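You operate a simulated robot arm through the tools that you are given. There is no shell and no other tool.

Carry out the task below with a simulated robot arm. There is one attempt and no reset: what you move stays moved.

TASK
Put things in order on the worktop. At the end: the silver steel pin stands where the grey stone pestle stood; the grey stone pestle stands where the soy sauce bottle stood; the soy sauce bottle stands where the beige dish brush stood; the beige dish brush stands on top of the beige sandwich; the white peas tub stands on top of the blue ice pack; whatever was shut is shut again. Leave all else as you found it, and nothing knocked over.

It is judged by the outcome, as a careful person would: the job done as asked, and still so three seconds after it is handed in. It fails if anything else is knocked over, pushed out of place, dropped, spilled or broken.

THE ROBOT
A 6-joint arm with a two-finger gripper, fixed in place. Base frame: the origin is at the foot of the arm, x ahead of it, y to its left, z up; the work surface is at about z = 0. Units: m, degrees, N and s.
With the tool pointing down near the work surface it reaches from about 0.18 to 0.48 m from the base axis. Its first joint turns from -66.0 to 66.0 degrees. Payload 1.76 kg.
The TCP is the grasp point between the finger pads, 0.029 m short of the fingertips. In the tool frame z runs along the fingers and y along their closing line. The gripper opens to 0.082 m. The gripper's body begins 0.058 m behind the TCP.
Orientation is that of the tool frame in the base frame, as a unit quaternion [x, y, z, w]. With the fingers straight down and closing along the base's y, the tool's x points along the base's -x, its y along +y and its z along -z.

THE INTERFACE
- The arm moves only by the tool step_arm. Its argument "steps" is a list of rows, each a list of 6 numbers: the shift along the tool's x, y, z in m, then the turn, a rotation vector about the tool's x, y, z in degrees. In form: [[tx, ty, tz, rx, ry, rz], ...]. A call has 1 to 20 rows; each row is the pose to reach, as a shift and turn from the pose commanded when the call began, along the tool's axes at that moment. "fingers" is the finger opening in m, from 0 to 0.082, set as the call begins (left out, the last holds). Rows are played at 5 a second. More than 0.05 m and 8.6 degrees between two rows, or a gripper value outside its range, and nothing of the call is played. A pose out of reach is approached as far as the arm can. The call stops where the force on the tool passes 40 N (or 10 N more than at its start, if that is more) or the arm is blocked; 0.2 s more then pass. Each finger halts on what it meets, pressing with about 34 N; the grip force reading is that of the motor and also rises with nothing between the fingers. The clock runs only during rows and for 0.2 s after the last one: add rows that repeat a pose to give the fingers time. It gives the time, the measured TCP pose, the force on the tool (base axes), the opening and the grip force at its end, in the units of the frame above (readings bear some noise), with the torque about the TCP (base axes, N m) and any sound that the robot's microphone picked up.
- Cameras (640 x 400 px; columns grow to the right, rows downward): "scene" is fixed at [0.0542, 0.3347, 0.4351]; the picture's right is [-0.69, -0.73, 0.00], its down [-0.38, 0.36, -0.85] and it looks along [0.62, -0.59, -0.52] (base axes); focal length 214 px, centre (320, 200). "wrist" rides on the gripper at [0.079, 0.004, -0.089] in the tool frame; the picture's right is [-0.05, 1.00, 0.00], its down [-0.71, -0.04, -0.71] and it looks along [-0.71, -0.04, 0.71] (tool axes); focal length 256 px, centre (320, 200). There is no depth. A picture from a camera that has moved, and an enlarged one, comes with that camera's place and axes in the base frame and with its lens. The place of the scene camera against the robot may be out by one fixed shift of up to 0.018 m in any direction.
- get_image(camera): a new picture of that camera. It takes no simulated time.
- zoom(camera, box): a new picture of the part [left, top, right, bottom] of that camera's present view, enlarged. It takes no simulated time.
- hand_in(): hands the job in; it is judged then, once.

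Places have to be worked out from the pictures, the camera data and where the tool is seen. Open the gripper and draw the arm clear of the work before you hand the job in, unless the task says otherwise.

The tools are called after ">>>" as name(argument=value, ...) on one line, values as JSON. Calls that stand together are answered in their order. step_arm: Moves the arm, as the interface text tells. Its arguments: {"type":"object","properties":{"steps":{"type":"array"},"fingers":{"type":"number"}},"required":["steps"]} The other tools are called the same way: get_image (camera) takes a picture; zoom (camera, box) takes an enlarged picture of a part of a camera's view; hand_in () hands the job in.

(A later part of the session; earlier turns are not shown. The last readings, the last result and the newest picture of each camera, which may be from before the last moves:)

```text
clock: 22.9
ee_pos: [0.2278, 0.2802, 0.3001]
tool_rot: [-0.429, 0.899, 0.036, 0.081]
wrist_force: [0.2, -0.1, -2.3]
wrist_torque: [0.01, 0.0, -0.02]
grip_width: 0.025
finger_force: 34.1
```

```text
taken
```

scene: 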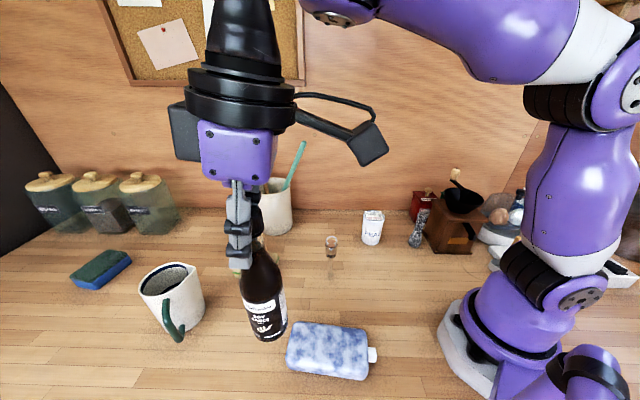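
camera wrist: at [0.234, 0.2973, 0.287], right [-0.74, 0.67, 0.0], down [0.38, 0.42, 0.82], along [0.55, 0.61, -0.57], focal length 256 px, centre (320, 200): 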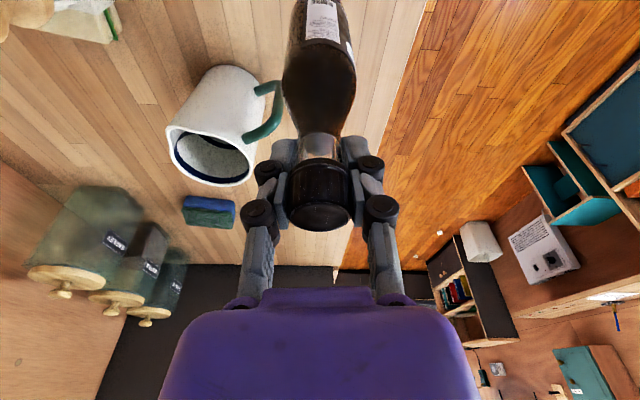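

Next I'll sweep the bottle around to the brush's old spot at r=0.36. I'm raising it a little so it passes above and outside the pin, and inside the brush.

>>> step_arm(steps=[[0.0018, -0.0439, -0.0062, 1.24, 0.03, 6.89], [0.0087, -0.0873, -0.0133, 2.47, 0.07, 13.78], [0.0219, -0.1293, -0.0154, 3.71, 0.1, 20.67], [0.0401, -0.1694, -0.0185, 4.94, 0.13, 27.56], [0.0628, -0.207, -0.0224, 6.18, 0.17, 34.46], [0.0898, -0.2415, -0.0271, 7.41, 0.2, 41.35], [0.1209, -0.2723, -0.0325, 8.65, 0.24, 48.24], [0.1209, -0.2723, -0.0325, 8.65, 0.24, 48.24]])

>>> get_image(camera="scene")

>>> get_image(camera="wrist")

```text
clock: 24.7
ee_pos: [0.357, 0.0127, 0.3141]
tool_rot: [-0.017, 0.996, 0.0, 0.09]
wrist_force: [0.5, 0.6, -2.3]
wrist_torque: [0.0, -0.01, -0.01]
grip_width: 0.0249
finger_force: 34.2
```

```text
taken
```

scene: 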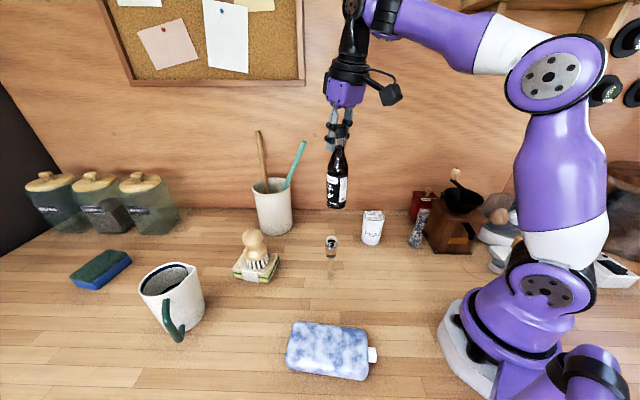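

```text
taken
camera wrist: at [0.2622, 0.0138, 0.3884], right [0.02, 1.0, 0.01], down [0.57, -0.01, 0.82], along [0.82, -0.01, -0.57], focal length 256 px, centre (320, 200)
```

wrist: 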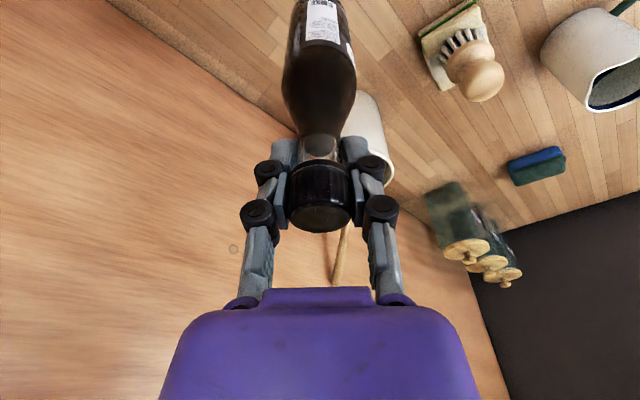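

The bottle is above the target area, so I'll lower it toward (0.395, 0.015), stopping about 1 cm above the surface.

>>> step_arm(steps=[[-0.0026, 0.0002, 0.0412, 0, 0, 0], [-0.0103, 0.0004, 0.0832, 0, 0, 0], [-0.0177, 0.0007, 0.115, 0, 0, 0], [-0.0126, 0.0007, 0.1436, 0, 0, 0], [-0.0126, 0.0007, 0.1436, 0, 0, 0]])

>>> get_image(camera="wrist")

>>> zoom(camera="scene", box=[260, 120, 420, 280])

```text
clock: 25.9
ee_pos: [0.3961, 0.0137, 0.1723]
tool_rot: [-0.018, 0.996, 0.0, 0.09]
wrist_force: [-0.1, 0.1, -3.3]
wrist_torque: [0.0, 0.01, 0.01]
grip_width: 0.025
finger_force: 34.3
```

```text
taken
camera wrist: at [0.3015, 0.0149, 0.2461], right [0.02, 1.0, 0.01], down [0.57, -0.01, 0.82], along [0.82, -0.01, -0.57], focal length 256 px, centre (320, 200)
```

wrist: 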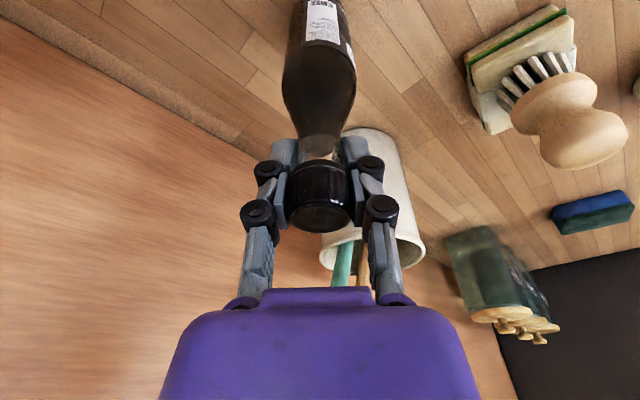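

```text
2.50 times, centred on (340, 200) of scene
camera zoom: at [0.0542, 0.3347, 0.4351], right [-0.69, -0.73, 0.0], down [-0.38, 0.36, -0.85], along [0.62, -0.59, -0.52], focal length 536 px, centre (270, 200)
```

zoom: 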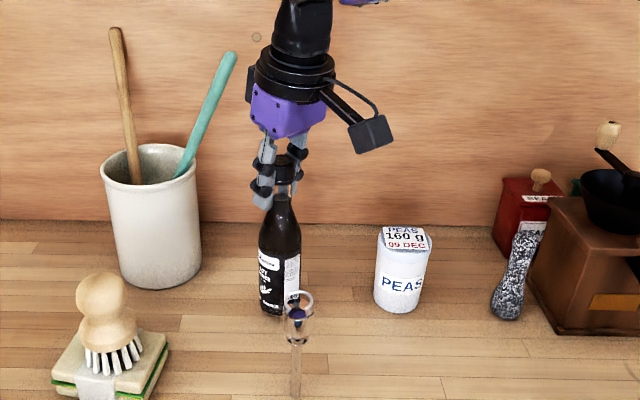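

The bottle is over the old brush spot to within a few millimetres. I'll lower it slowly with a 1.5 mm correction and watch for contact.

>>> step_arm(steps=[[-0.0006, 0.0015, 0.002, 0, 0, 0], [-0.0003, 0.0015, 0.0035, 0, 0, 0], [0, 0.0015, 0.005, 0, 0, 0], [0.0001, 0.0015, 0.006, 0, 0, 0], [0.0002, 0.0015, 0.007, 0, 0, 0], [0.0002, 0.0015, 0.007, 0, 0, 0]])

>>> zoom(camera="scene", box=[260, 150, 380, 270])

```text
clock: 27.3
ee_pos: [0.3996, 0.0152, 0.1685]
tool_rot: [-0.018, 0.996, 0.0, 0.089]
wrist_force: [0.3, 0.4, -2.4]
wrist_torque: [-0.03, -0.04, -0.01]
grip_width: 0.0252
finger_force: 34.0
```

```text
3.33 times, centred on (320, 210) of scene
camera zoom: at [0.0542, 0.3347, 0.4351], right [-0.69, -0.73, 0.0], down [-0.38, 0.36, -0.85], along [0.62, -0.59, -0.52], focal length 715 px, centre (320, 167)
```

zoom: 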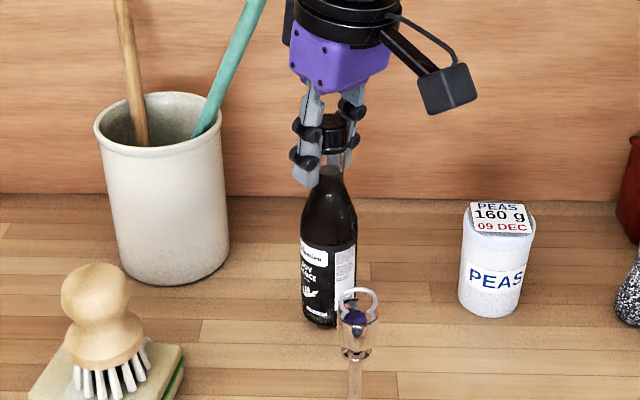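

No contact yet at z=0.1685. I'll continue down 4 mm in 1 mm steps and pull x back slightly.

>>> step_arm(steps=[[0.002, 0, 0.001, 0, 0, 0], [0.003, 0, 0.0018, 0, 0, 0], [0.0032, 0, 0.0026, 0, 0, 0], [0.0034, 0, 0.0034, 0, 0, 0], [0.0034, 0, 0.0034, 0, 0, 0]])

```text
clock: 28.5
ee_pos: [0.396, 0.0166, 0.1637]
tool_rot: [-0.018, 0.996, 0.0, 0.092]
wrist_force: [-6.4, -1.0, 25.9]
wrist_torque: [-0.03, 0.62, 0.02]
grip_width: 0.0253
finger_force: 34.0
```

Contact at 26 N. I'll ease off about 1 mm and check that the bottle is vertical before release.

>>> step_arm(steps=[[-0.0002, 0, -0.0008, 0, 0, 0], [-0.0002, 0, -0.001, 0, 0, 0], [-0.0002, 0, -0.001, 0, 0, 0]])

>>> zoom(camera="scene", box=[260, 150, 380, 270])

>>> get_image(camera="wrist")

```text
clock: 29.3
ee_pos: [0.3961, 0.0147, 0.1635]
tool_rot: [-0.018, 0.996, 0.0, 0.089]
wrist_force: [3.9, 0.0, 8.7]
wrist_torque: [-0.02, -0.9, -0.03]
grip_width: 0.0251
finger_force: 34.4
```

```text
3.33 times, centred on (320, 210) of scene
camera zoom: at [0.0542, 0.3347, 0.4351], right [-0.69, -0.73, 0.0], down [-0.38, 0.36, -0.85], along [0.62, -0.59, -0.52], focal length 715 px, centre (320, 167)
```

zoom: 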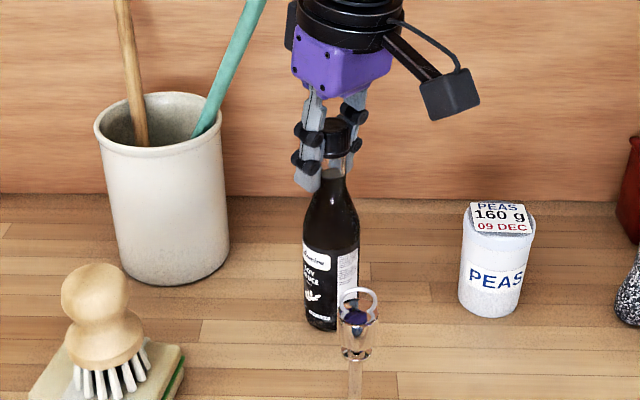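

```text
taken
camera wrist: at [0.3015, 0.0176, 0.2373], right [0.02, 1.0, 0.01], down [0.57, -0.01, 0.82], along [0.82, -0.01, -0.57], focal length 256 px, centre (320, 200)
```

wrist: 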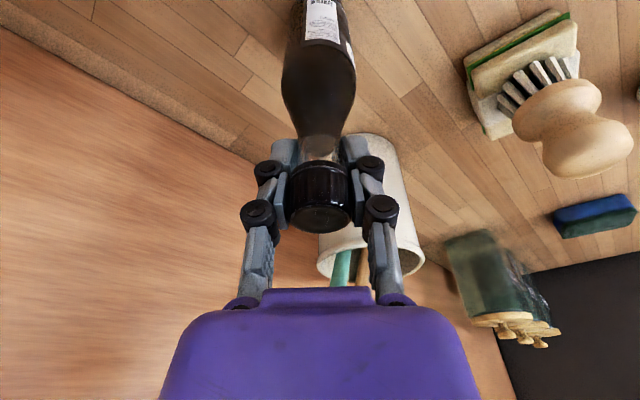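

The bottle is vertical and in place. Releasing it now.

>>> step_arm(steps=[[0, 0, 0, 0, 0, 0], [0, 0, 0, 0, 0, 0], [0, 0, 0, 0, 0, 0]], fingers=0.06)

>>> zoom(camera="scene", box=[260, 150, 380, 270])

```text
clock: 30.1
ee_pos: [0.3968, 0.0157, 0.1641]
tool_rot: [-0.019, 0.996, 0.0, 0.089]
wrist_force: [0.0, -0.4, -0.5]
wrist_torque: [0.01, 0.0, 0.01]
grip_width: 0.0599
finger_force: 0.1
```

```text
3.33 times, centred on (320, 210) of scene
camera zoom: at [0.0542, 0.3347, 0.4351], right [-0.69, -0.73, 0.0], down [-0.38, 0.36, -0.85], along [0.62, -0.59, -0.52], focal length 715 px, centre (320, 167)
```

zoom: 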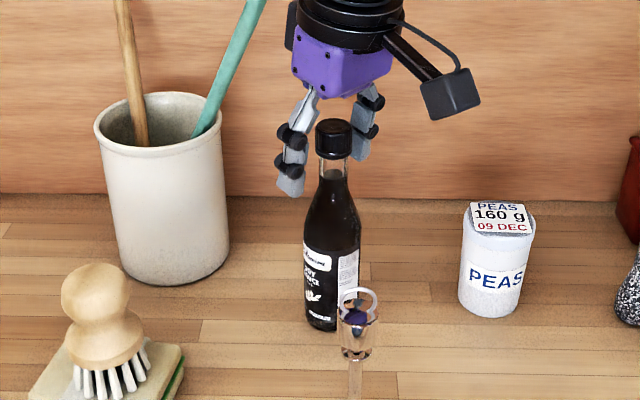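

The bottle stands free. I'll retreat along the tool axis and return the tool to vertical.

>>> step_arm(steps=[[0, 0, -0.03, 0, 0, 0], [0, 0, -0.06, 0, 0, 0], [0, 0, -0.095, 0, 0, 0], [0.02, 0, -0.11, 0, 5, 0], [0.04, 0, -0.12, 0, 10.3, 0], [0.04, 0, -0.12, 0, 10.3, 0]])

>>> get_image(camera="scene")

>>> get_image(camera="wrist")

```text
clock: 31.5
ee_pos: [0.3346, 0.015, 0.2731]
tool_rot: [-0.019, 1.0, -0.002, -0.001]
wrist_force: [-0.6, -0.3, -0.1]
wrist_torque: [-0.04, 0.0, 0.03]
grip_width: 0.0599
finger_force: 0.0
```

```text
taken
```

scene: 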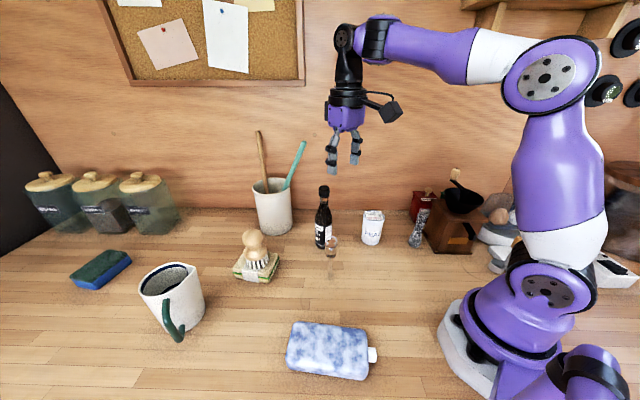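

```text
taken
camera wrist: at [0.2544, 0.0169, 0.3634], right [0.02, 1.0, 0.0], down [0.71, -0.01, 0.71], along [0.71, -0.01, -0.71], focal length 256 px, centre (320, 200)
```

wrist: 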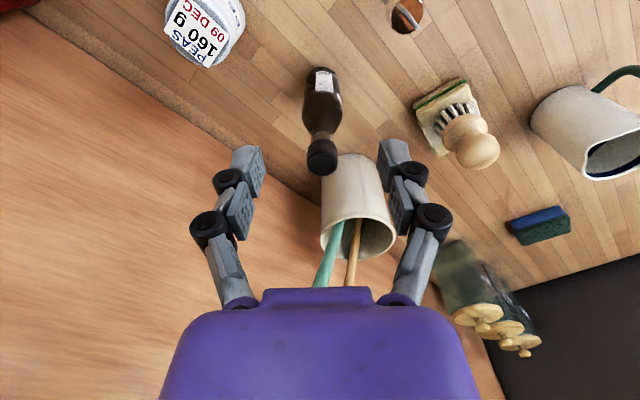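

The bottle is upright at the brush's old spot. Next I'll go over toward the pestle, yawing toward it, to look at its surroundings.

>>> step_arm(steps=[[0.03, -0.035, 0.005, 0, 0, 7.5], [0.06, -0.07, 0.01, 0, 0, 15], [0.09, -0.105, 0.015, 0, 0, 22.5], [0.1205, -0.1405, 0.02, 0, 0, 30], [0.1205, -0.1405, 0.02, 0, 0, 30]], fingers=0.082)

>>> get_image(camera="wrist")

>>> get_image(camera="scene")

```text
clock: 32.7
ee_pos: [0.2274, -0.1289, 0.2647]
tool_rot: [0.242, 0.97, 0.005, -0.002]
wrist_force: [0.0, -0.4, -0.1]
wrist_torque: [0.0, 0.03, 0.0]
grip_width: 0.0822
finger_force: 0.1
out of reach, approached as far as the arm can: row 3, 4, 5
```

```text
taken
camera wrist: at [0.1591, -0.0884, 0.3538], right [0.52, 0.86, 0.01], down [0.61, -0.37, 0.7], along [0.61, -0.36, -0.71], focal length 256 px, centre (320, 200)
```

wrist: 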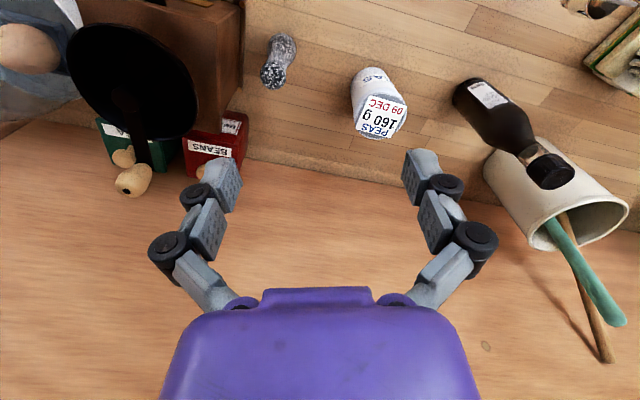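

```text
taken
```

scene: 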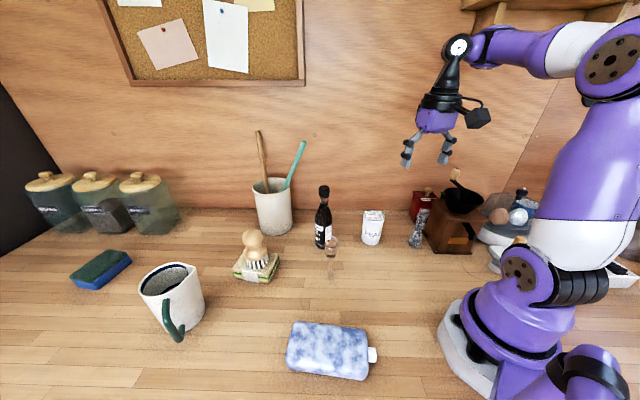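

>>> zoom(camera="wrist", box=[120, 0, 440, 200])

>>> zoom(camera="scene", box=[380, 170, 500, 270])

```text
2.00 times, centred on (280, 100) of wrist
camera zoom: at [0.1591, -0.0884, 0.3538], right [0.52, 0.86, 0.01], down [0.61, -0.37, 0.7], along [0.61, -0.36, -0.71], focal length 512 px, centre (400, 400)
```

zoom: 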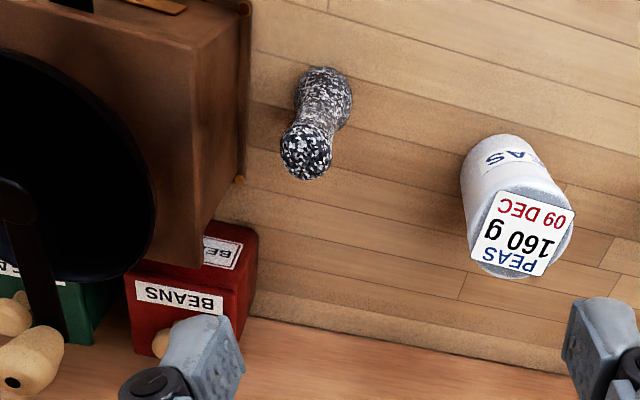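

```text
4.00 times, centred on (440, 220) of scene
camera zoom: at [0.0542, 0.3346, 0.4351], right [-0.69, -0.73, 0.0], down [-0.38, 0.36, -0.85], along [0.62, -0.59, -0.52], focal length 858 px, centre (-160, 120)
```

zoom: 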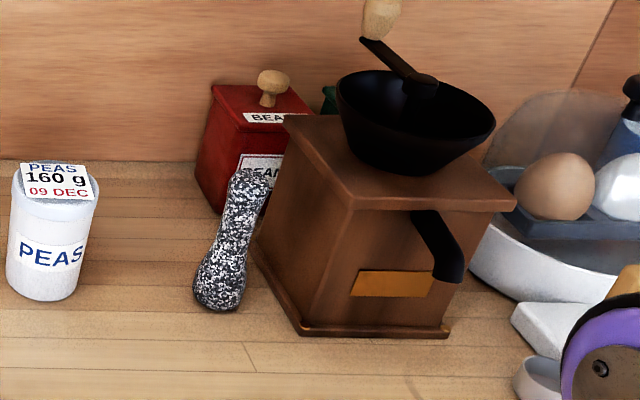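

The pestle stands upright at about (0.208, -0.1655), about 0.12 m tall, with the grinder face only about 4.6 cm away. I'll turn the gripper 100° so the fingers close parallel to the grinder face with the camera on the free side, and move above the pestle.

>>> step_arm(steps=[[0, 0, 0, 0, 0, 8.4], [0, 0, 0, 0, 0, 16.8], [0, 0, 0, 0, 0, 25.2], [0, -0.005, 0.005, 0, 0, 33.6], [0, -0.01, 0.01, 0, 0, 42], [0, -0.015, 0.015, 0, 0, 50.4], [0, -0.02, 0.02, 0, 0, 58.8], [0, -0.025, 0.03, 0, 0, 67.2], [0, -0.03, 0.035, 0, 0, 75.6], [0, -0.035, 0.04, 0, 0, 84], [0, -0.038, 0.045, 0, 0, 92.4], [-0.0006, -0.0421, 0.05, 0, 0, 100], [-0.0006, -0.0421, 0.055, 0, 0, 100]])

>>> get_image(camera="wrist")

>>> get_image(camera="scene")

```text
clock: 35.5
ee_pos: [0.2005, -0.1689, 0.1998]
tool_rot: [0.899, 0.438, -0.002, 0.002]
wrist_force: [-0.7, 0.4, 0.0]
wrist_torque: [-0.01, 0.01, 0.02]
grip_width: 0.0817
finger_force: 0.0
out of reach, approached as far as the arm can: row 1, 2, 3, 4, 5, 6, 7, 8
```

```text
taken
camera wrist: at [0.2528, -0.1089, 0.2898], right [0.75, -0.66, 0.0], down [-0.46, -0.53, 0.71], along [-0.47, -0.54, -0.7], focal length 256 px, centre (320, 200)
```

wrist: 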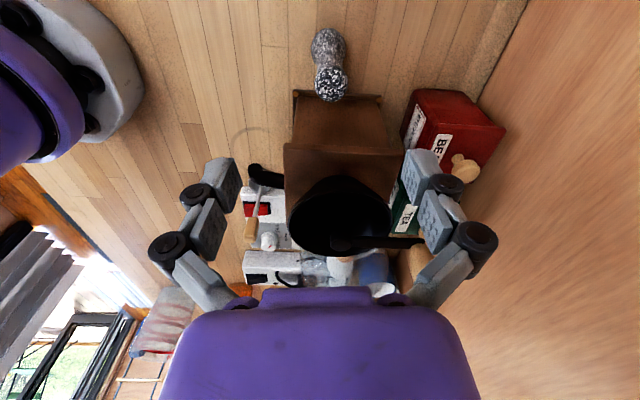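

```text
taken
```

scene: 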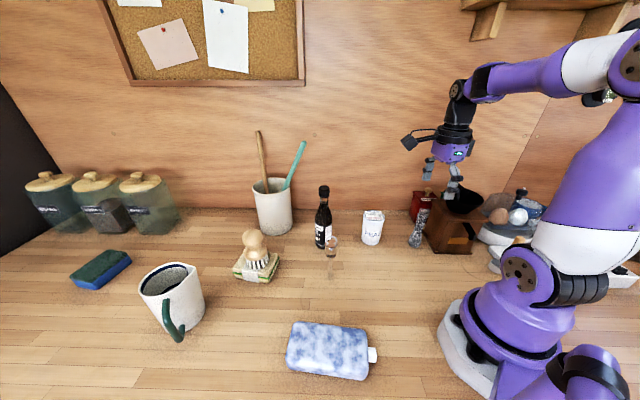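

The grinder face is now parallel to the closing line. I place the pestle axis at (0.2115, -0.165). I'll align over it, lower partway and check.

>>> step_arm(steps=[[0.005, 0.0035, 0.005, 0, 0, 0], [0.01, 0.007, 0.02, 0, 0, 0], [0.01, 0.007, 0.045, 0, 0, 0], [0.01, 0.007, 0.068, 0, 0, 0], [0.01, 0.007, 0.068, 0, 0, 0]])

>>> get_image(camera="wrist")

>>> zoom(camera="scene", box=[360, 110, 520, 270])

```text
clock: 36.7
ee_pos: [0.2124, -0.1659, 0.1314]
tool_rot: [0.898, 0.44, -0.002, 0.002]
wrist_force: [0.2, 0.5, -0.9]
wrist_torque: [-0.02, 0.02, 0.01]
grip_width: 0.0823
finger_force: 0.0
```

```text
taken
camera wrist: at [0.2637, -0.1055, 0.2211], right [0.75, -0.66, 0.0], down [-0.46, -0.53, 0.71], along [-0.46, -0.54, -0.7], focal length 256 px, centre (320, 200)
```

wrist: 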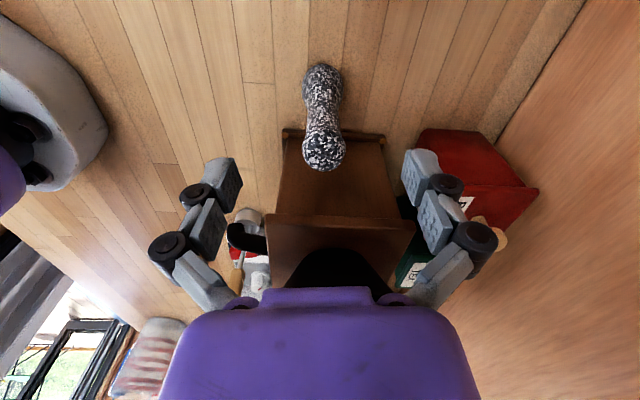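

```text
2.50 times, centred on (440, 190) of scene
camera zoom: at [0.0542, 0.3347, 0.4351], right [-0.69, -0.73, 0.0], down [-0.38, 0.36, -0.85], along [0.62, -0.59, -0.52], focal length 536 px, centre (20, 225)
```

zoom: 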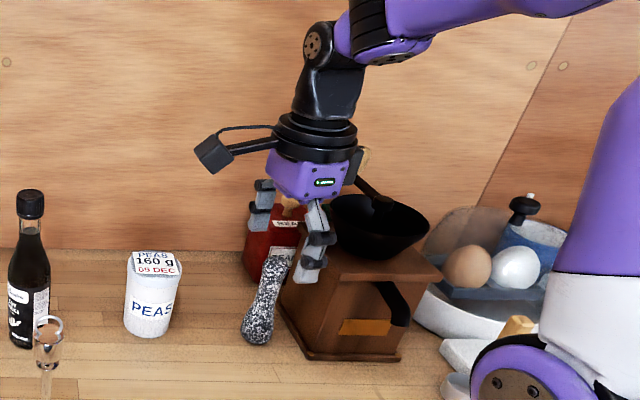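

The pestle is centred laterally, with its axis about 4 mm toward the camera from the TCP, at (0.216, -0.163). I'll correct and descend to z≈0.078.

>>> step_arm(steps=[[0.004, 0.001, 0.01, 0, 0, 0], [0.004, 0.001, 0.025, 0, 0, 0], [0.004, 0.001, 0.04, 0, 0, 0], [0.004, 0.001, 0.053, 0, 0, 0], [0.004, 0.001, 0.053, 0, 0, 0]])

>>> get_image(camera="wrist")

>>> zoom(camera="scene", box=[360, 130, 500, 270])

```text
clock: 37.9
ee_pos: [0.2149, -0.1634, 0.0776]
tool_rot: [0.898, 0.439, -0.001, 0.002]
wrist_force: [-0.4, 0.5, 0.3]
wrist_torque: [-0.02, 0.0, 0.02]
grip_width: 0.0822
finger_force: 0.1
```

```text
taken
camera wrist: at [0.2667, -0.1028, 0.1675], right [0.75, -0.66, 0.0], down [-0.46, -0.53, 0.71], along [-0.46, -0.54, -0.7], focal length 256 px, centre (320, 200)
```

wrist: 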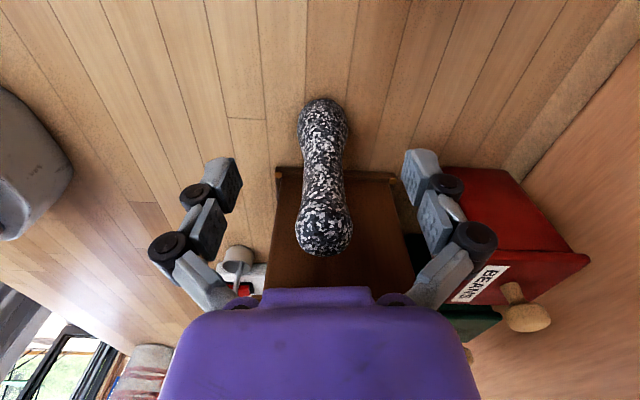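

```text
2.86 times, centred on (430, 200) of scene
camera zoom: at [0.0542, 0.3347, 0.4351], right [-0.69, -0.73, 0.0], down [-0.38, 0.36, -0.85], along [0.62, -0.59, -0.52], focal length 613 px, centre (6, 200)
```

zoom: 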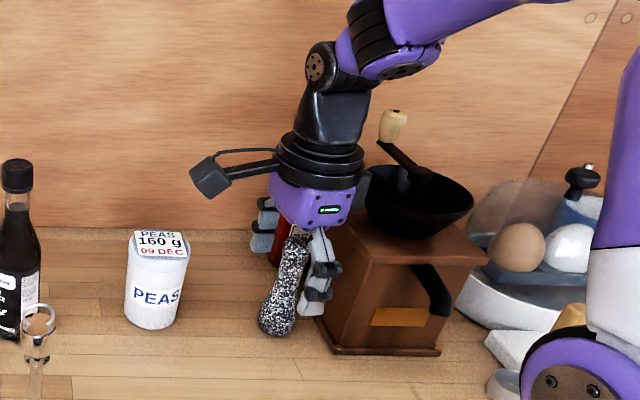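

The pestle is well centred between the pads with the TCP at its waist. Closing.

>>> step_arm(steps=[[0, 0, 0, 0, 0, 0], [0, 0, 0, 0, 0, 0], [0, 0, 0, 0, 0, 0], [0, 0, 0, 0, 0, 0]], fingers=0.005)

>>> get_image(camera="wrist")

>>> zoom(camera="scene", box=[360, 130, 500, 270])

```text
clock: 38.9
ee_pos: [0.2157, -0.1653, 0.0792]
tool_rot: [0.898, 0.439, -0.001, 0.004]
wrist_force: [3.1, -3.1, 26.7]
wrist_torque: [-0.18, 0.07, 0.03]
grip_width: 0.0211
finger_force: 34.0
```

```text
taken
camera wrist: at [0.2672, -0.1032, 0.1684], right [0.75, -0.66, 0.0], down [-0.46, -0.53, 0.71], along [-0.46, -0.54, -0.7], focal length 256 px, centre (320, 200)
```

wrist: 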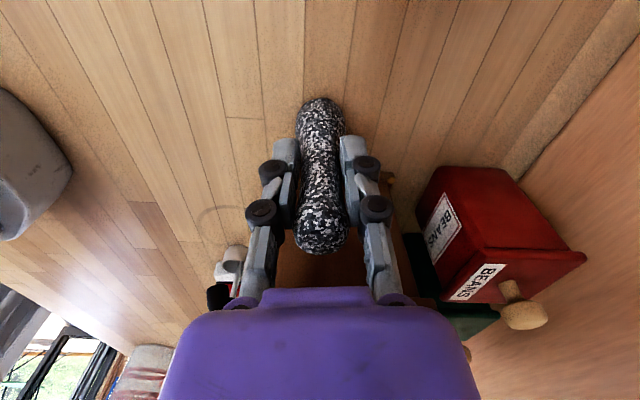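

```text
2.86 times, centred on (430, 200) of scene
camera zoom: at [0.0542, 0.3347, 0.435], right [-0.69, -0.73, 0.0], down [-0.38, 0.36, -0.85], along [0.62, -0.59, -0.52], focal length 613 px, centre (6, 200)
```

zoom: 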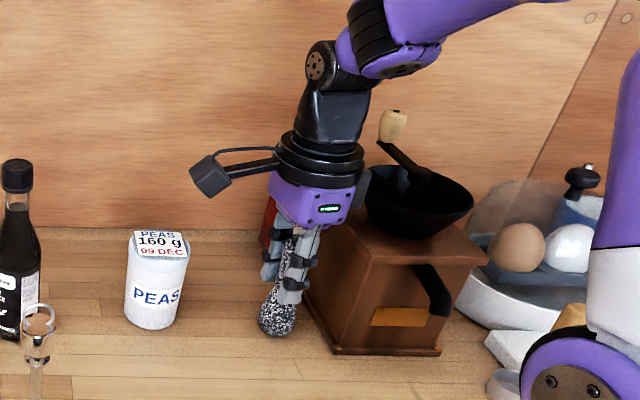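

The pestle is gripped at 21 mm, and I take its spot as (0.2155, -0.165). Lifting straight up 0.11 m.

>>> step_arm(steps=[[0, 0, -0.01, 0, 0, 0], [0, 0, -0.04, 0, 0, 0], [0, 0, -0.08, 0, 0, 0], [0, 0, -0.11, 0, 0, 0], [0, 0, -0.11, 0, 0, 0]])

>>> get_image(camera="wrist")

>>> get_image(camera="scene")

```text
clock: 40.1
ee_pos: [0.2171, -0.1629, 0.188]
tool_rot: [0.899, 0.439, -0.001, 0.002]
wrist_force: [-0.4, -0.7, -2.5]
wrist_torque: [0.02, 0.03, 0.0]
grip_width: 0.0209
finger_force: 34.1
```

```text
taken
camera wrist: at [0.2682, -0.102, 0.2777], right [0.75, -0.66, 0.0], down [-0.46, -0.53, 0.71], along [-0.46, -0.54, -0.7], focal length 256 px, centre (320, 200)
```

wrist: 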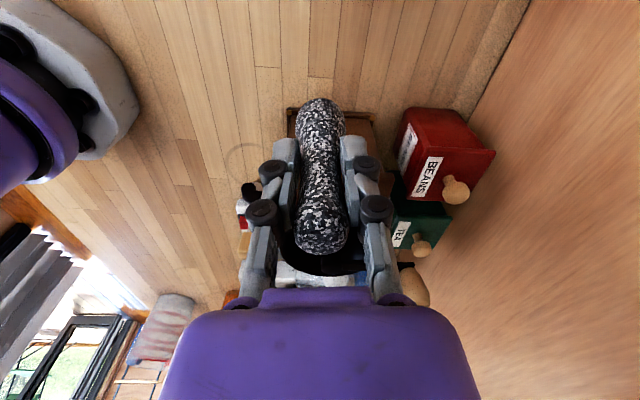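

```text
taken
```

scene: 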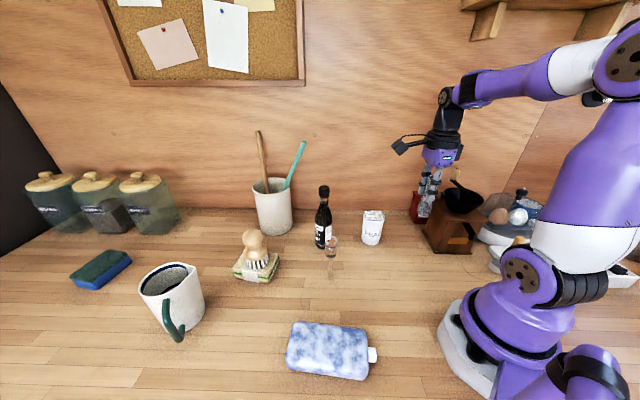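

The pestle hangs straight, with its base about 0.079 below the TCP. I'll sweep it around at r≈0.262, inside the pin and peas tub, to the 51° direction.

>>> step_arm(steps=[[0.0369, -0.0078, 0, 0, 0, -8], [0.0717, -0.0209, 0, 0, 0, -16], [0.1059, -0.0341, 0, 0, 0, -24], [0.1377, -0.0519, 0, 0, 0, -32], [0.167, -0.0739, 0, 0, 0, -40], [0.1927, -0.0998, 0, 0, 0, -48], [0.2147, -0.129, 0, 0, 0, -56], [0.2324, -0.1611, 0, 0, 0, -64], [0.2453, -0.1951, 0, 0, 0, -72], [0.2535, -0.2307, 0, 0, 0, -80], [0.2566, -0.2672, 0, 0, 0, -88], [0.2566, -0.2672, 0, 0, 0, -88]])

>>> get_image(camera="wrist")

>>> get_image(camera="scene")

```text
clock: 42.7
ee_pos: [0.1637, 0.2056, 0.1862]
tool_rot: [0.341, 0.94, -0.002, 0.0]
wrist_force: [0.3, 0.3, -2.1]
wrist_torque: [0.02, 0.02, -0.02]
grip_width: 0.021
finger_force: 34.3
```

```text
taken
camera wrist: at [0.1046, 0.26, 0.2754], right [0.68, 0.73, 0.0], down [0.52, -0.48, 0.71], along [0.52, -0.48, -0.71], focal length 256 px, centre (320, 200)
```

wrist: 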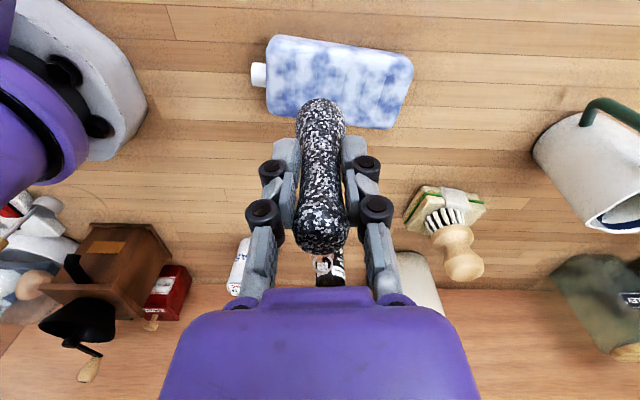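

```text
taken
```

scene: 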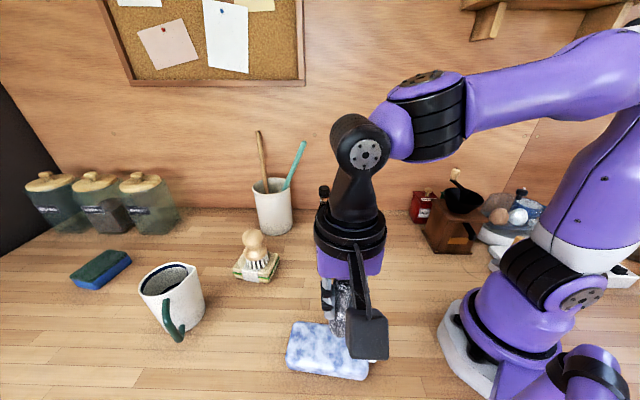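

The pestle is now above the ice pack, whose centre I put at about (0.188, 0.204). I'll extend radially to the bottle's old spot while descending, stopping about 1 cm above the surface.

>>> step_arm(steps=[[0.0005, 0.04, 0.006, 0, 0, 0], [0.001, 0.08, 0.02, 0, 0, 0], [0.0015, 0.12, 0.035, 0, 0, 0], [0.002, 0.16, 0.055, 0, 0, 0], [0.0024, 0.195, 0.078, 0, 0, 0], [0.0024, 0.212, 0.092, 0, 0, 0], [0.0024, 0.215, 0.095, 0, 0, 0], [0.0024, 0.215, 0.095, 0, 0, 0]])

>>> get_image(camera="wrist")

>>> get_image(camera="scene")

```text
clock: 44.5
ee_pos: [0.2977, 0.3692, 0.0923]
tool_rot: [0.341, 0.94, -0.002, 0.0]
wrist_force: [0.8, -0.2, -3.0]
wrist_torque: [0.01, 0.0, 0.01]
grip_width: 0.0212
finger_force: 33.8
```

```text
taken
camera wrist: at [0.2387, 0.4244, 0.1816], right [0.68, 0.73, 0.0], down [0.52, -0.48, 0.71], along [0.52, -0.48, -0.71], focal length 256 px, centre (320, 200)
```

wrist: 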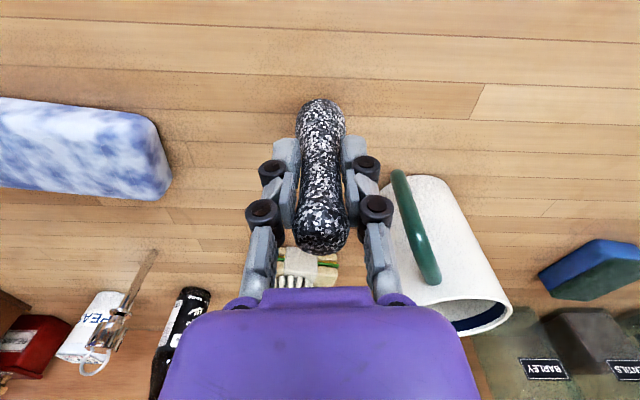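

```text
taken
```

scene: 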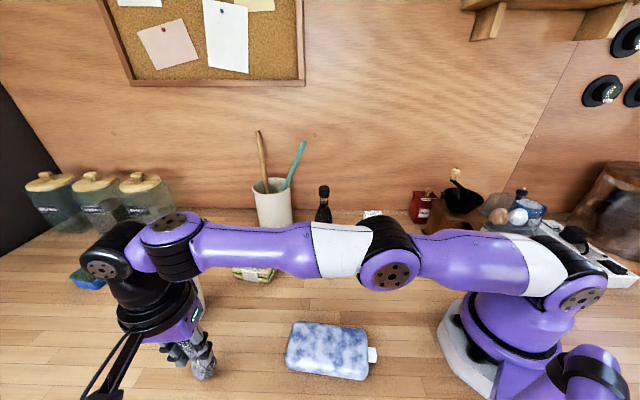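

The pestle hangs just above the bottle's spot, and the mug handle is about 3 cm off the finger line. I'll move the last 4 mm outward and come down to about 3 mm above the surface.

>>> step_arm(steps=[[0.0003, 0.002, 0.003, 0, 0, 0], [0.0003, 0.004, 0.006, 0, 0, 0], [0.0003, 0.004, 0.009, 0, 0, 0], [0.0003, 0.004, 0.0105, 0, 0, 0], [0.0003, 0.004, 0.0105, 0, 0, 0]])

>>> get_image(camera="wrist")

```text
clock: 45.7
ee_pos: [0.3006, 0.3713, 0.0823]
tool_rot: [0.341, 0.94, -0.001, 0.0]
wrist_force: [-0.1, 0.6, -3.1]
wrist_torque: [0.02, -0.01, -0.02]
grip_width: 0.0211
finger_force: 34.2
out of reach, approached as far as the arm can: row 2, 3, 4
```

```text
taken
camera wrist: at [0.241, 0.4264, 0.1711], right [0.68, 0.73, 0.0], down [0.52, -0.48, 0.71], along [0.52, -0.48, -0.71], focal length 256 px, centre (320, 200)
```

wrist: 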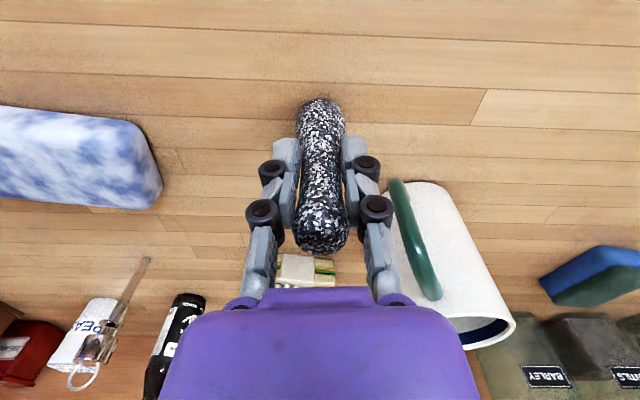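

It's at (0.3006, 0.3713), which is on target. Lowering the last few millimetres to contact.

>>> step_arm(steps=[[0, 0, 0.001, 0, 0, 0], [0, 0, 0.002, 0, 0, 0], [0, 0, 0.003, 0, 0, 0], [0, 0, 0.0038, 0, 0, 0], [0, 0, 0.0038, 0, 0, 0]])

```text
clock: 46.9
ee_pos: [0.2997, 0.3731, 0.0774]
tool_rot: [0.341, 0.94, 0.0, 0.001]
wrist_force: [-7.3, -6.7, 22.8]
wrist_torque: [-0.64, 0.22, -0.12]
grip_width: 0.0211
finger_force: 34.1
```

Contact at 23 N. I'll ease off about 0.8 mm and check before release.

>>> step_arm(steps=[[0, 0, -0.0005, 0, 0, 0], [0, 0, -0.0008, 0, 0, 0], [0, 0, -0.0008, 0, 0, 0]])

>>> get_image(camera="wrist")

>>> zoom(camera="scene", box=[80, 260, 260, 400])

```text
clock: 47.7
ee_pos: [0.3005, 0.3725, 0.0801]
tool_rot: [0.341, 0.94, -0.001, 0.001]
wrist_force: [-0.9, -8.7, 22.2]
wrist_torque: [-0.62, -0.21, -0.08]
grip_width: 0.0212
finger_force: 33.6
```

```text
taken
camera wrist: at [0.241, 0.427, 0.1681], right [0.68, 0.73, 0.0], down [0.52, -0.48, 0.71], along [0.52, -0.48, -0.71], focal length 256 px, centre (320, 200)
```

wrist: 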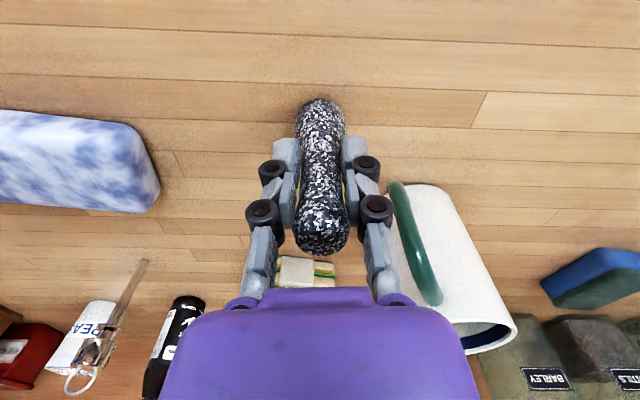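

```text
2.86 times, centred on (170, 330) of scene
camera zoom: at [0.0542, 0.3346, 0.4352], right [-0.69, -0.73, 0.0], down [-0.38, 0.36, -0.85], along [0.62, -0.59, -0.52], focal length 613 px, centre (749, -171)
```

zoom: 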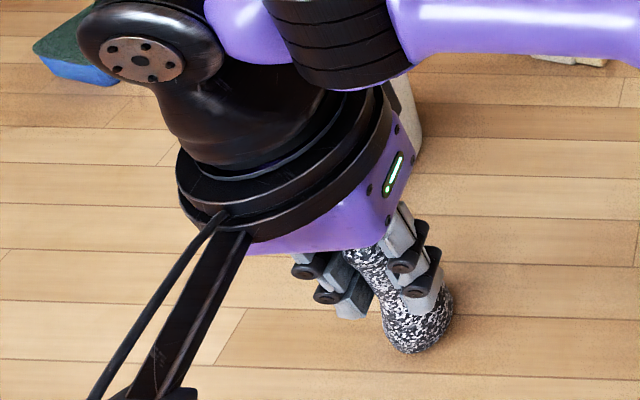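

There is still about 22 N on the tool, so I'll ease another 1 mm and use the same zoom framing as the original picture of the bottle to compare positions.

>>> step_arm(steps=[[0, 0, -0.0005, 0, 0, 0], [0, 0, -0.001, 0, 0, 0], [0, 0, -0.001, 0, 0, 0]])

>>> zoom(camera="scene", box=[60, 240, 300, 400])

```text
clock: 48.5
ee_pos: [0.2999, 0.3729, 0.0786]
tool_rot: [0.341, 0.94, -0.002, -0.001]
wrist_force: [5.0, -0.2, 7.1]
wrist_torque: [-0.13, -0.45, 0.08]
grip_width: 0.0212
finger_force: 34.3
```

```text
2.50 times, centred on (180, 320) of scene
camera zoom: at [0.0542, 0.3347, 0.4351], right [-0.69, -0.73, 0.0], down [-0.38, 0.36, -0.85], along [0.62, -0.59, -0.52], focal length 536 px, centre (670, -100)
```

zoom: 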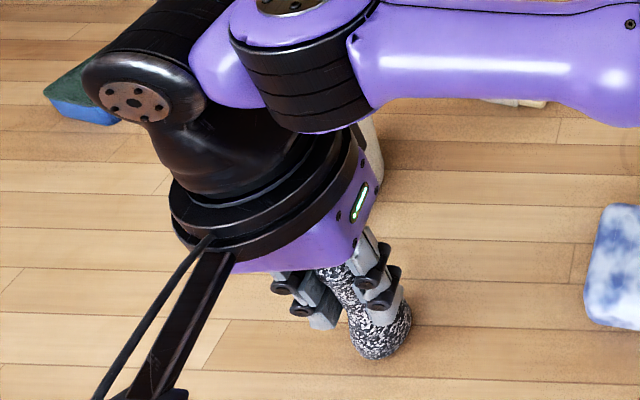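

By both the grip record and the scene comparison, the pestle sits within a few millimetres of the bottle's spot. I'll open the fingers modestly to stay clear of the mug handle.

>>> step_arm(steps=[[0, 0, 0, 0, 0, 0], [0, 0, 0, 0, 0, 0], [0, 0, 0, 0, 0, 0]], fingers=0.045)

>>> get_image(camera="wrist")

>>> zoom(camera="scene", box=[60, 240, 300, 400])

```text
clock: 49.3
ee_pos: [0.2983, 0.3714, 0.0789]
tool_rot: [0.342, 0.94, -0.001, 0.0]
wrist_force: [-0.3, 0.5, 0.2]
wrist_torque: [0.02, -0.04, -0.01]
grip_width: 0.045
finger_force: 0.0
```

```text
taken
camera wrist: at [0.2409, 0.4268, 0.1686], right [0.68, 0.73, 0.0], down [0.52, -0.48, 0.71], along [0.52, -0.48, -0.71], focal length 256 px, centre (320, 200)
```

wrist: 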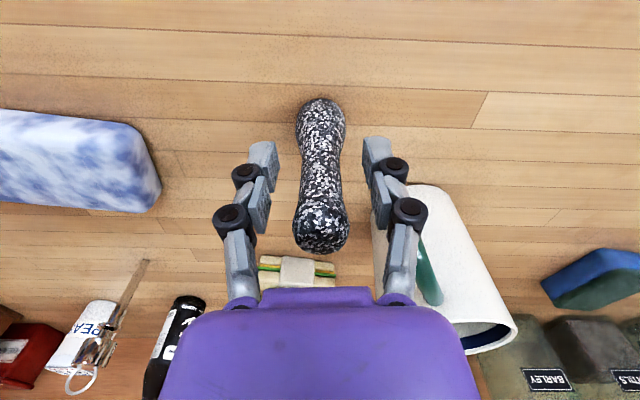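

```text
2.50 times, centred on (180, 320) of scene
camera zoom: at [0.0542, 0.3347, 0.4351], right [-0.69, -0.73, 0.0], down [-0.38, 0.36, -0.85], along [0.62, -0.59, -0.52], focal length 536 px, centre (670, -100)
```

zoom: 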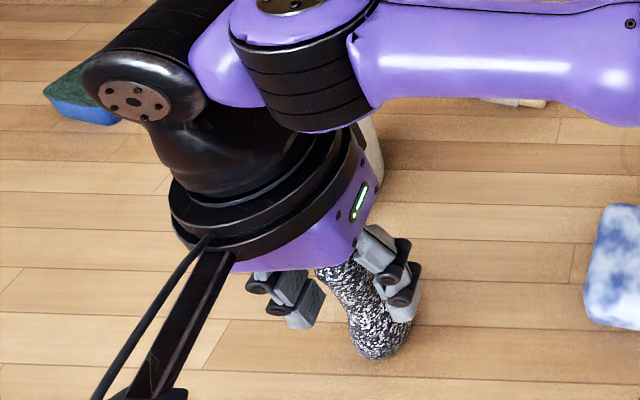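

The pestle stands free. Rising pulls the arm inward along the closing line, so I'll open a bit wider and follow a slightly inward path that keeps the pestle between the fingers.

>>> step_arm(steps=[[0, 0, 0, 0, 0, 0], [0, 0, -0.02, 0, 0, 0], [0, -0.003, -0.04, 0, 0, 0], [0, -0.009, -0.057, 0, 0, 0], [0, -0.014, -0.07, 0, 0, 0], [0, -0.02, -0.085, 0, 0, 0], [0, -0.04, -0.115, 0, 0, 0], [0, -0.07, -0.135, 0, 0, 0], [0, -0.07, -0.135, 0, 0, 0]], fingers=0.074)

>>> get_image(camera="wrist")

>>> get_image(camera="scene")

```text
clock: 51.3
ee_pos: [0.2561, 0.3185, 0.2145]
tool_rot: [0.341, 0.94, -0.002, 0.001]
wrist_force: [-0.2, 1.0, -0.5]
wrist_torque: [0.0, 0.03, 0.02]
grip_width: 0.0739
finger_force: 0.1
out of reach, approached as far as the arm can: row 2, 3, 4
```

```text
taken
camera wrist: at [0.1969, 0.3735, 0.3038], right [0.68, 0.73, 0.0], down [0.52, -0.48, 0.71], along [0.52, -0.48, -0.71], focal length 256 px, centre (320, 200)
```

wrist: 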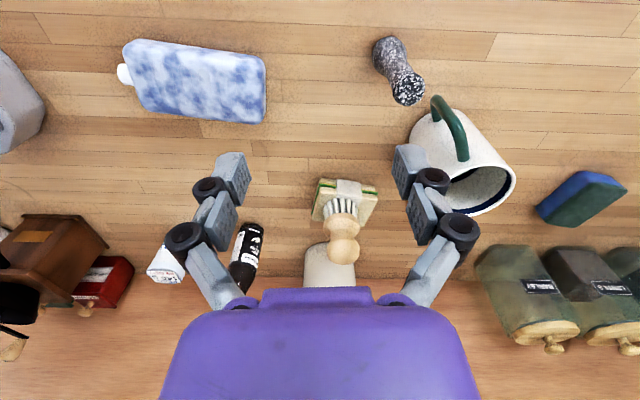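

```text
taken
```

scene: 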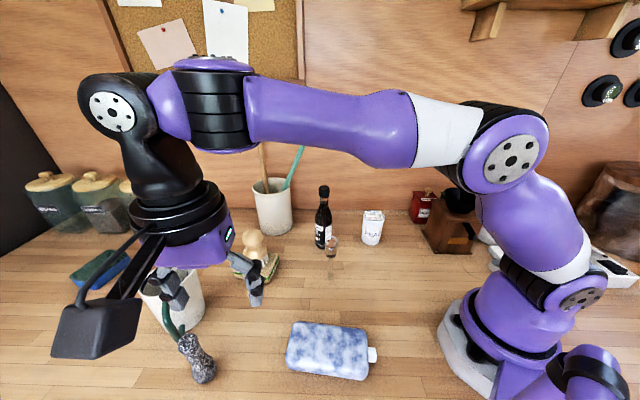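

The pestle stands at about (0.2996, 0.371), and the mug and everything else are undisturbed. Next is the pin at (0.297, 0.083): I'll move above it with the fingers closing radially, the orientation needed beside the grinder later.

>>> step_arm(steps=[[-0.0304, -0.0257, 0.0024, 0, 0, 5.75], [-0.0608, -0.0515, 0.0048, 0, 0, 11.5], [-0.0912, -0.0772, 0.0072, 0, 0, 17.25], [-0.1216, -0.1029, 0.0097, 0, 0, 23], [-0.152, -0.1287, 0.0121, 0, 0, 28.75], [-0.1824, -0.1544, 0.0145, 0, 0, 34.5], [-0.1824, -0.1544, 0.0145, 0, 0, 34.5]], fingers=0.06)

>>> get_image(camera="wrist")

>>> zoom(camera="scene", box=[60, 240, 300, 400])

```text
clock: 52.9
ee_pos: [0.2978, 0.0809, 0.2004]
tool_rot: [0.606, 0.796, -0.002, 0.0]
wrist_force: [-0.9, 0.9, 0.5]
wrist_torque: [-0.01, 0.01, 0.01]
grip_width: 0.0604
finger_force: 0.0
```

```text
taken
camera wrist: at [0.2799, 0.1599, 0.2895], right [0.98, 0.22, 0.0], down [0.15, -0.69, 0.71], along [0.15, -0.69, -0.7], focal length 256 px, centre (320, 200)
```

wrist: 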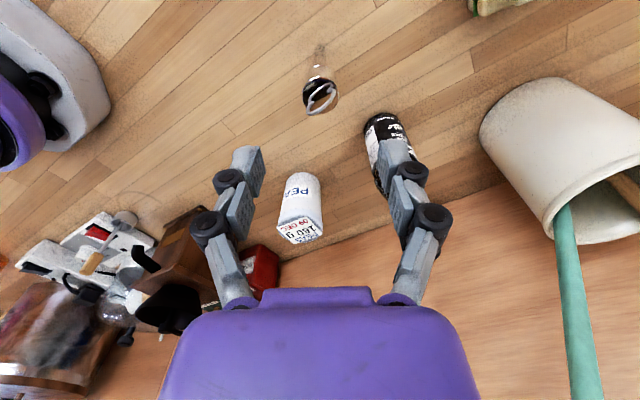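

```text
2.50 times, centred on (180, 320) of scene
camera zoom: at [0.0542, 0.3347, 0.4351], right [-0.69, -0.73, 0.0], down [-0.38, 0.36, -0.85], along [0.62, -0.59, -0.52], focal length 536 px, centre (670, -100)
```

zoom: 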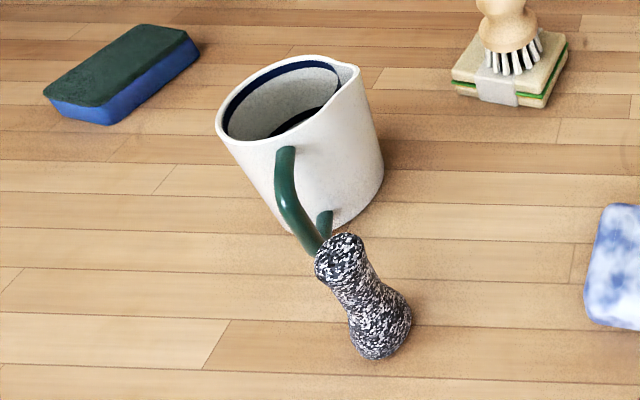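

>>> zoom(camera="wrist", box=[260, 20, 400, 130])

>>> zoom(camera="scene", box=[290, 200, 370, 290])

```text
3.64 times, centred on (330, 75) of wrist
camera zoom: at [0.2799, 0.1599, 0.2895], right [0.98, 0.22, 0.0], down [0.15, -0.69, 0.71], along [0.15, -0.69, -0.7], focal length 931 px, centre (284, 654)
```

zoom: 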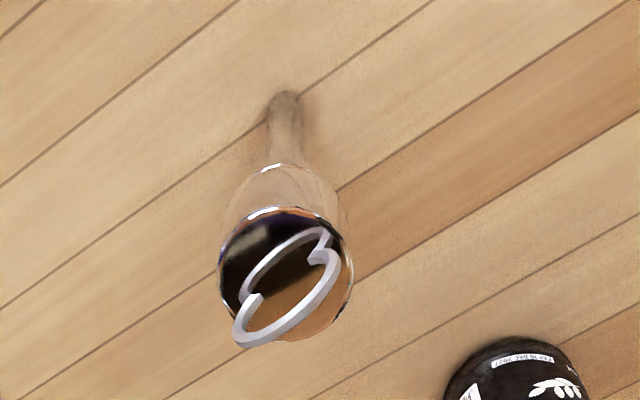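

```text
4.44 times, centred on (330, 245) of scene
camera zoom: at [0.0542, 0.3347, 0.4351], right [-0.69, -0.73, 0.0], down [-0.38, 0.36, -0.85], along [0.62, -0.59, -0.52], focal length 953 px, centre (276, 0)
```

zoom: 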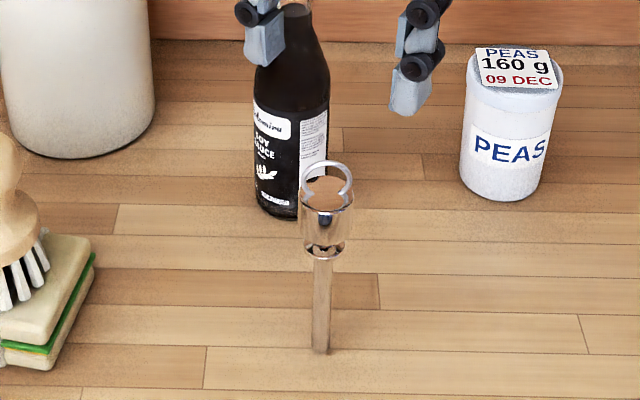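

The pin is mirror-polished, with its head about 25 mm across and a ring above. It is laterally centred to about 1 mm, and I need about 4 mm along the tool's x. I'll lower partway and refine.

>>> step_arm(steps=[[0.004, -0.0008, 0.01, 0, 0, 0], [0.004, -0.0008, 0.03, 0, 0, 0], [0.004, -0.0008, 0.05, 0, 0, 0], [0.004, -0.0008, 0.05, 0, 0, 0]])

>>> get_image(camera="wrist")

>>> zoom(camera="wrist", box=[240, 60, 400, 180])

```text
clock: 53.9
ee_pos: [0.2952, 0.0865, 0.1504]
tool_rot: [0.604, 0.797, -0.001, 0.001]
wrist_force: [-0.3, 0.8, 0.0]
wrist_torque: [0.0, 0.0, 0.03]
grip_width: 0.06
finger_force: 0.0
```

```text
taken
camera wrist: at [0.2776, 0.1642, 0.2396], right [0.98, 0.22, 0.0], down [0.15, -0.69, 0.71], along [0.15, -0.69, -0.7], focal length 256 px, centre (320, 200)
```

wrist: 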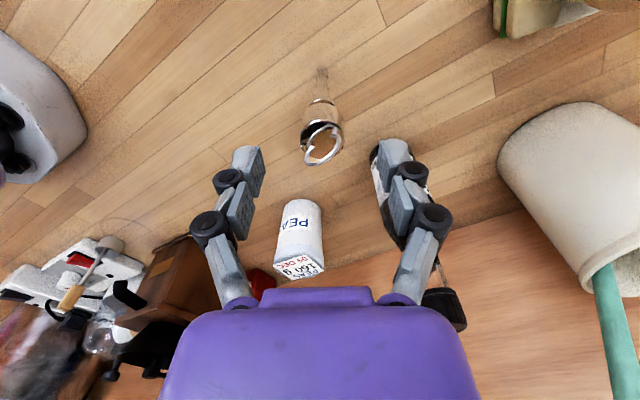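

```text
3.33 times, centred on (320, 120) of wrist
camera zoom: at [0.2776, 0.1642, 0.2396], right [0.98, 0.22, 0.0], down [0.15, -0.69, 0.71], along [0.15, -0.69, -0.7], focal length 853 px, centre (320, 467)
```

zoom: 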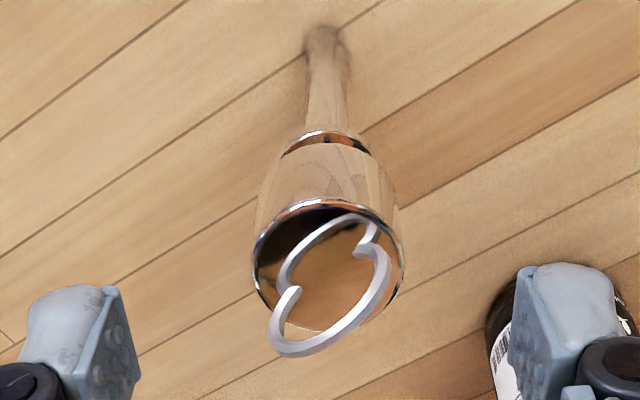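

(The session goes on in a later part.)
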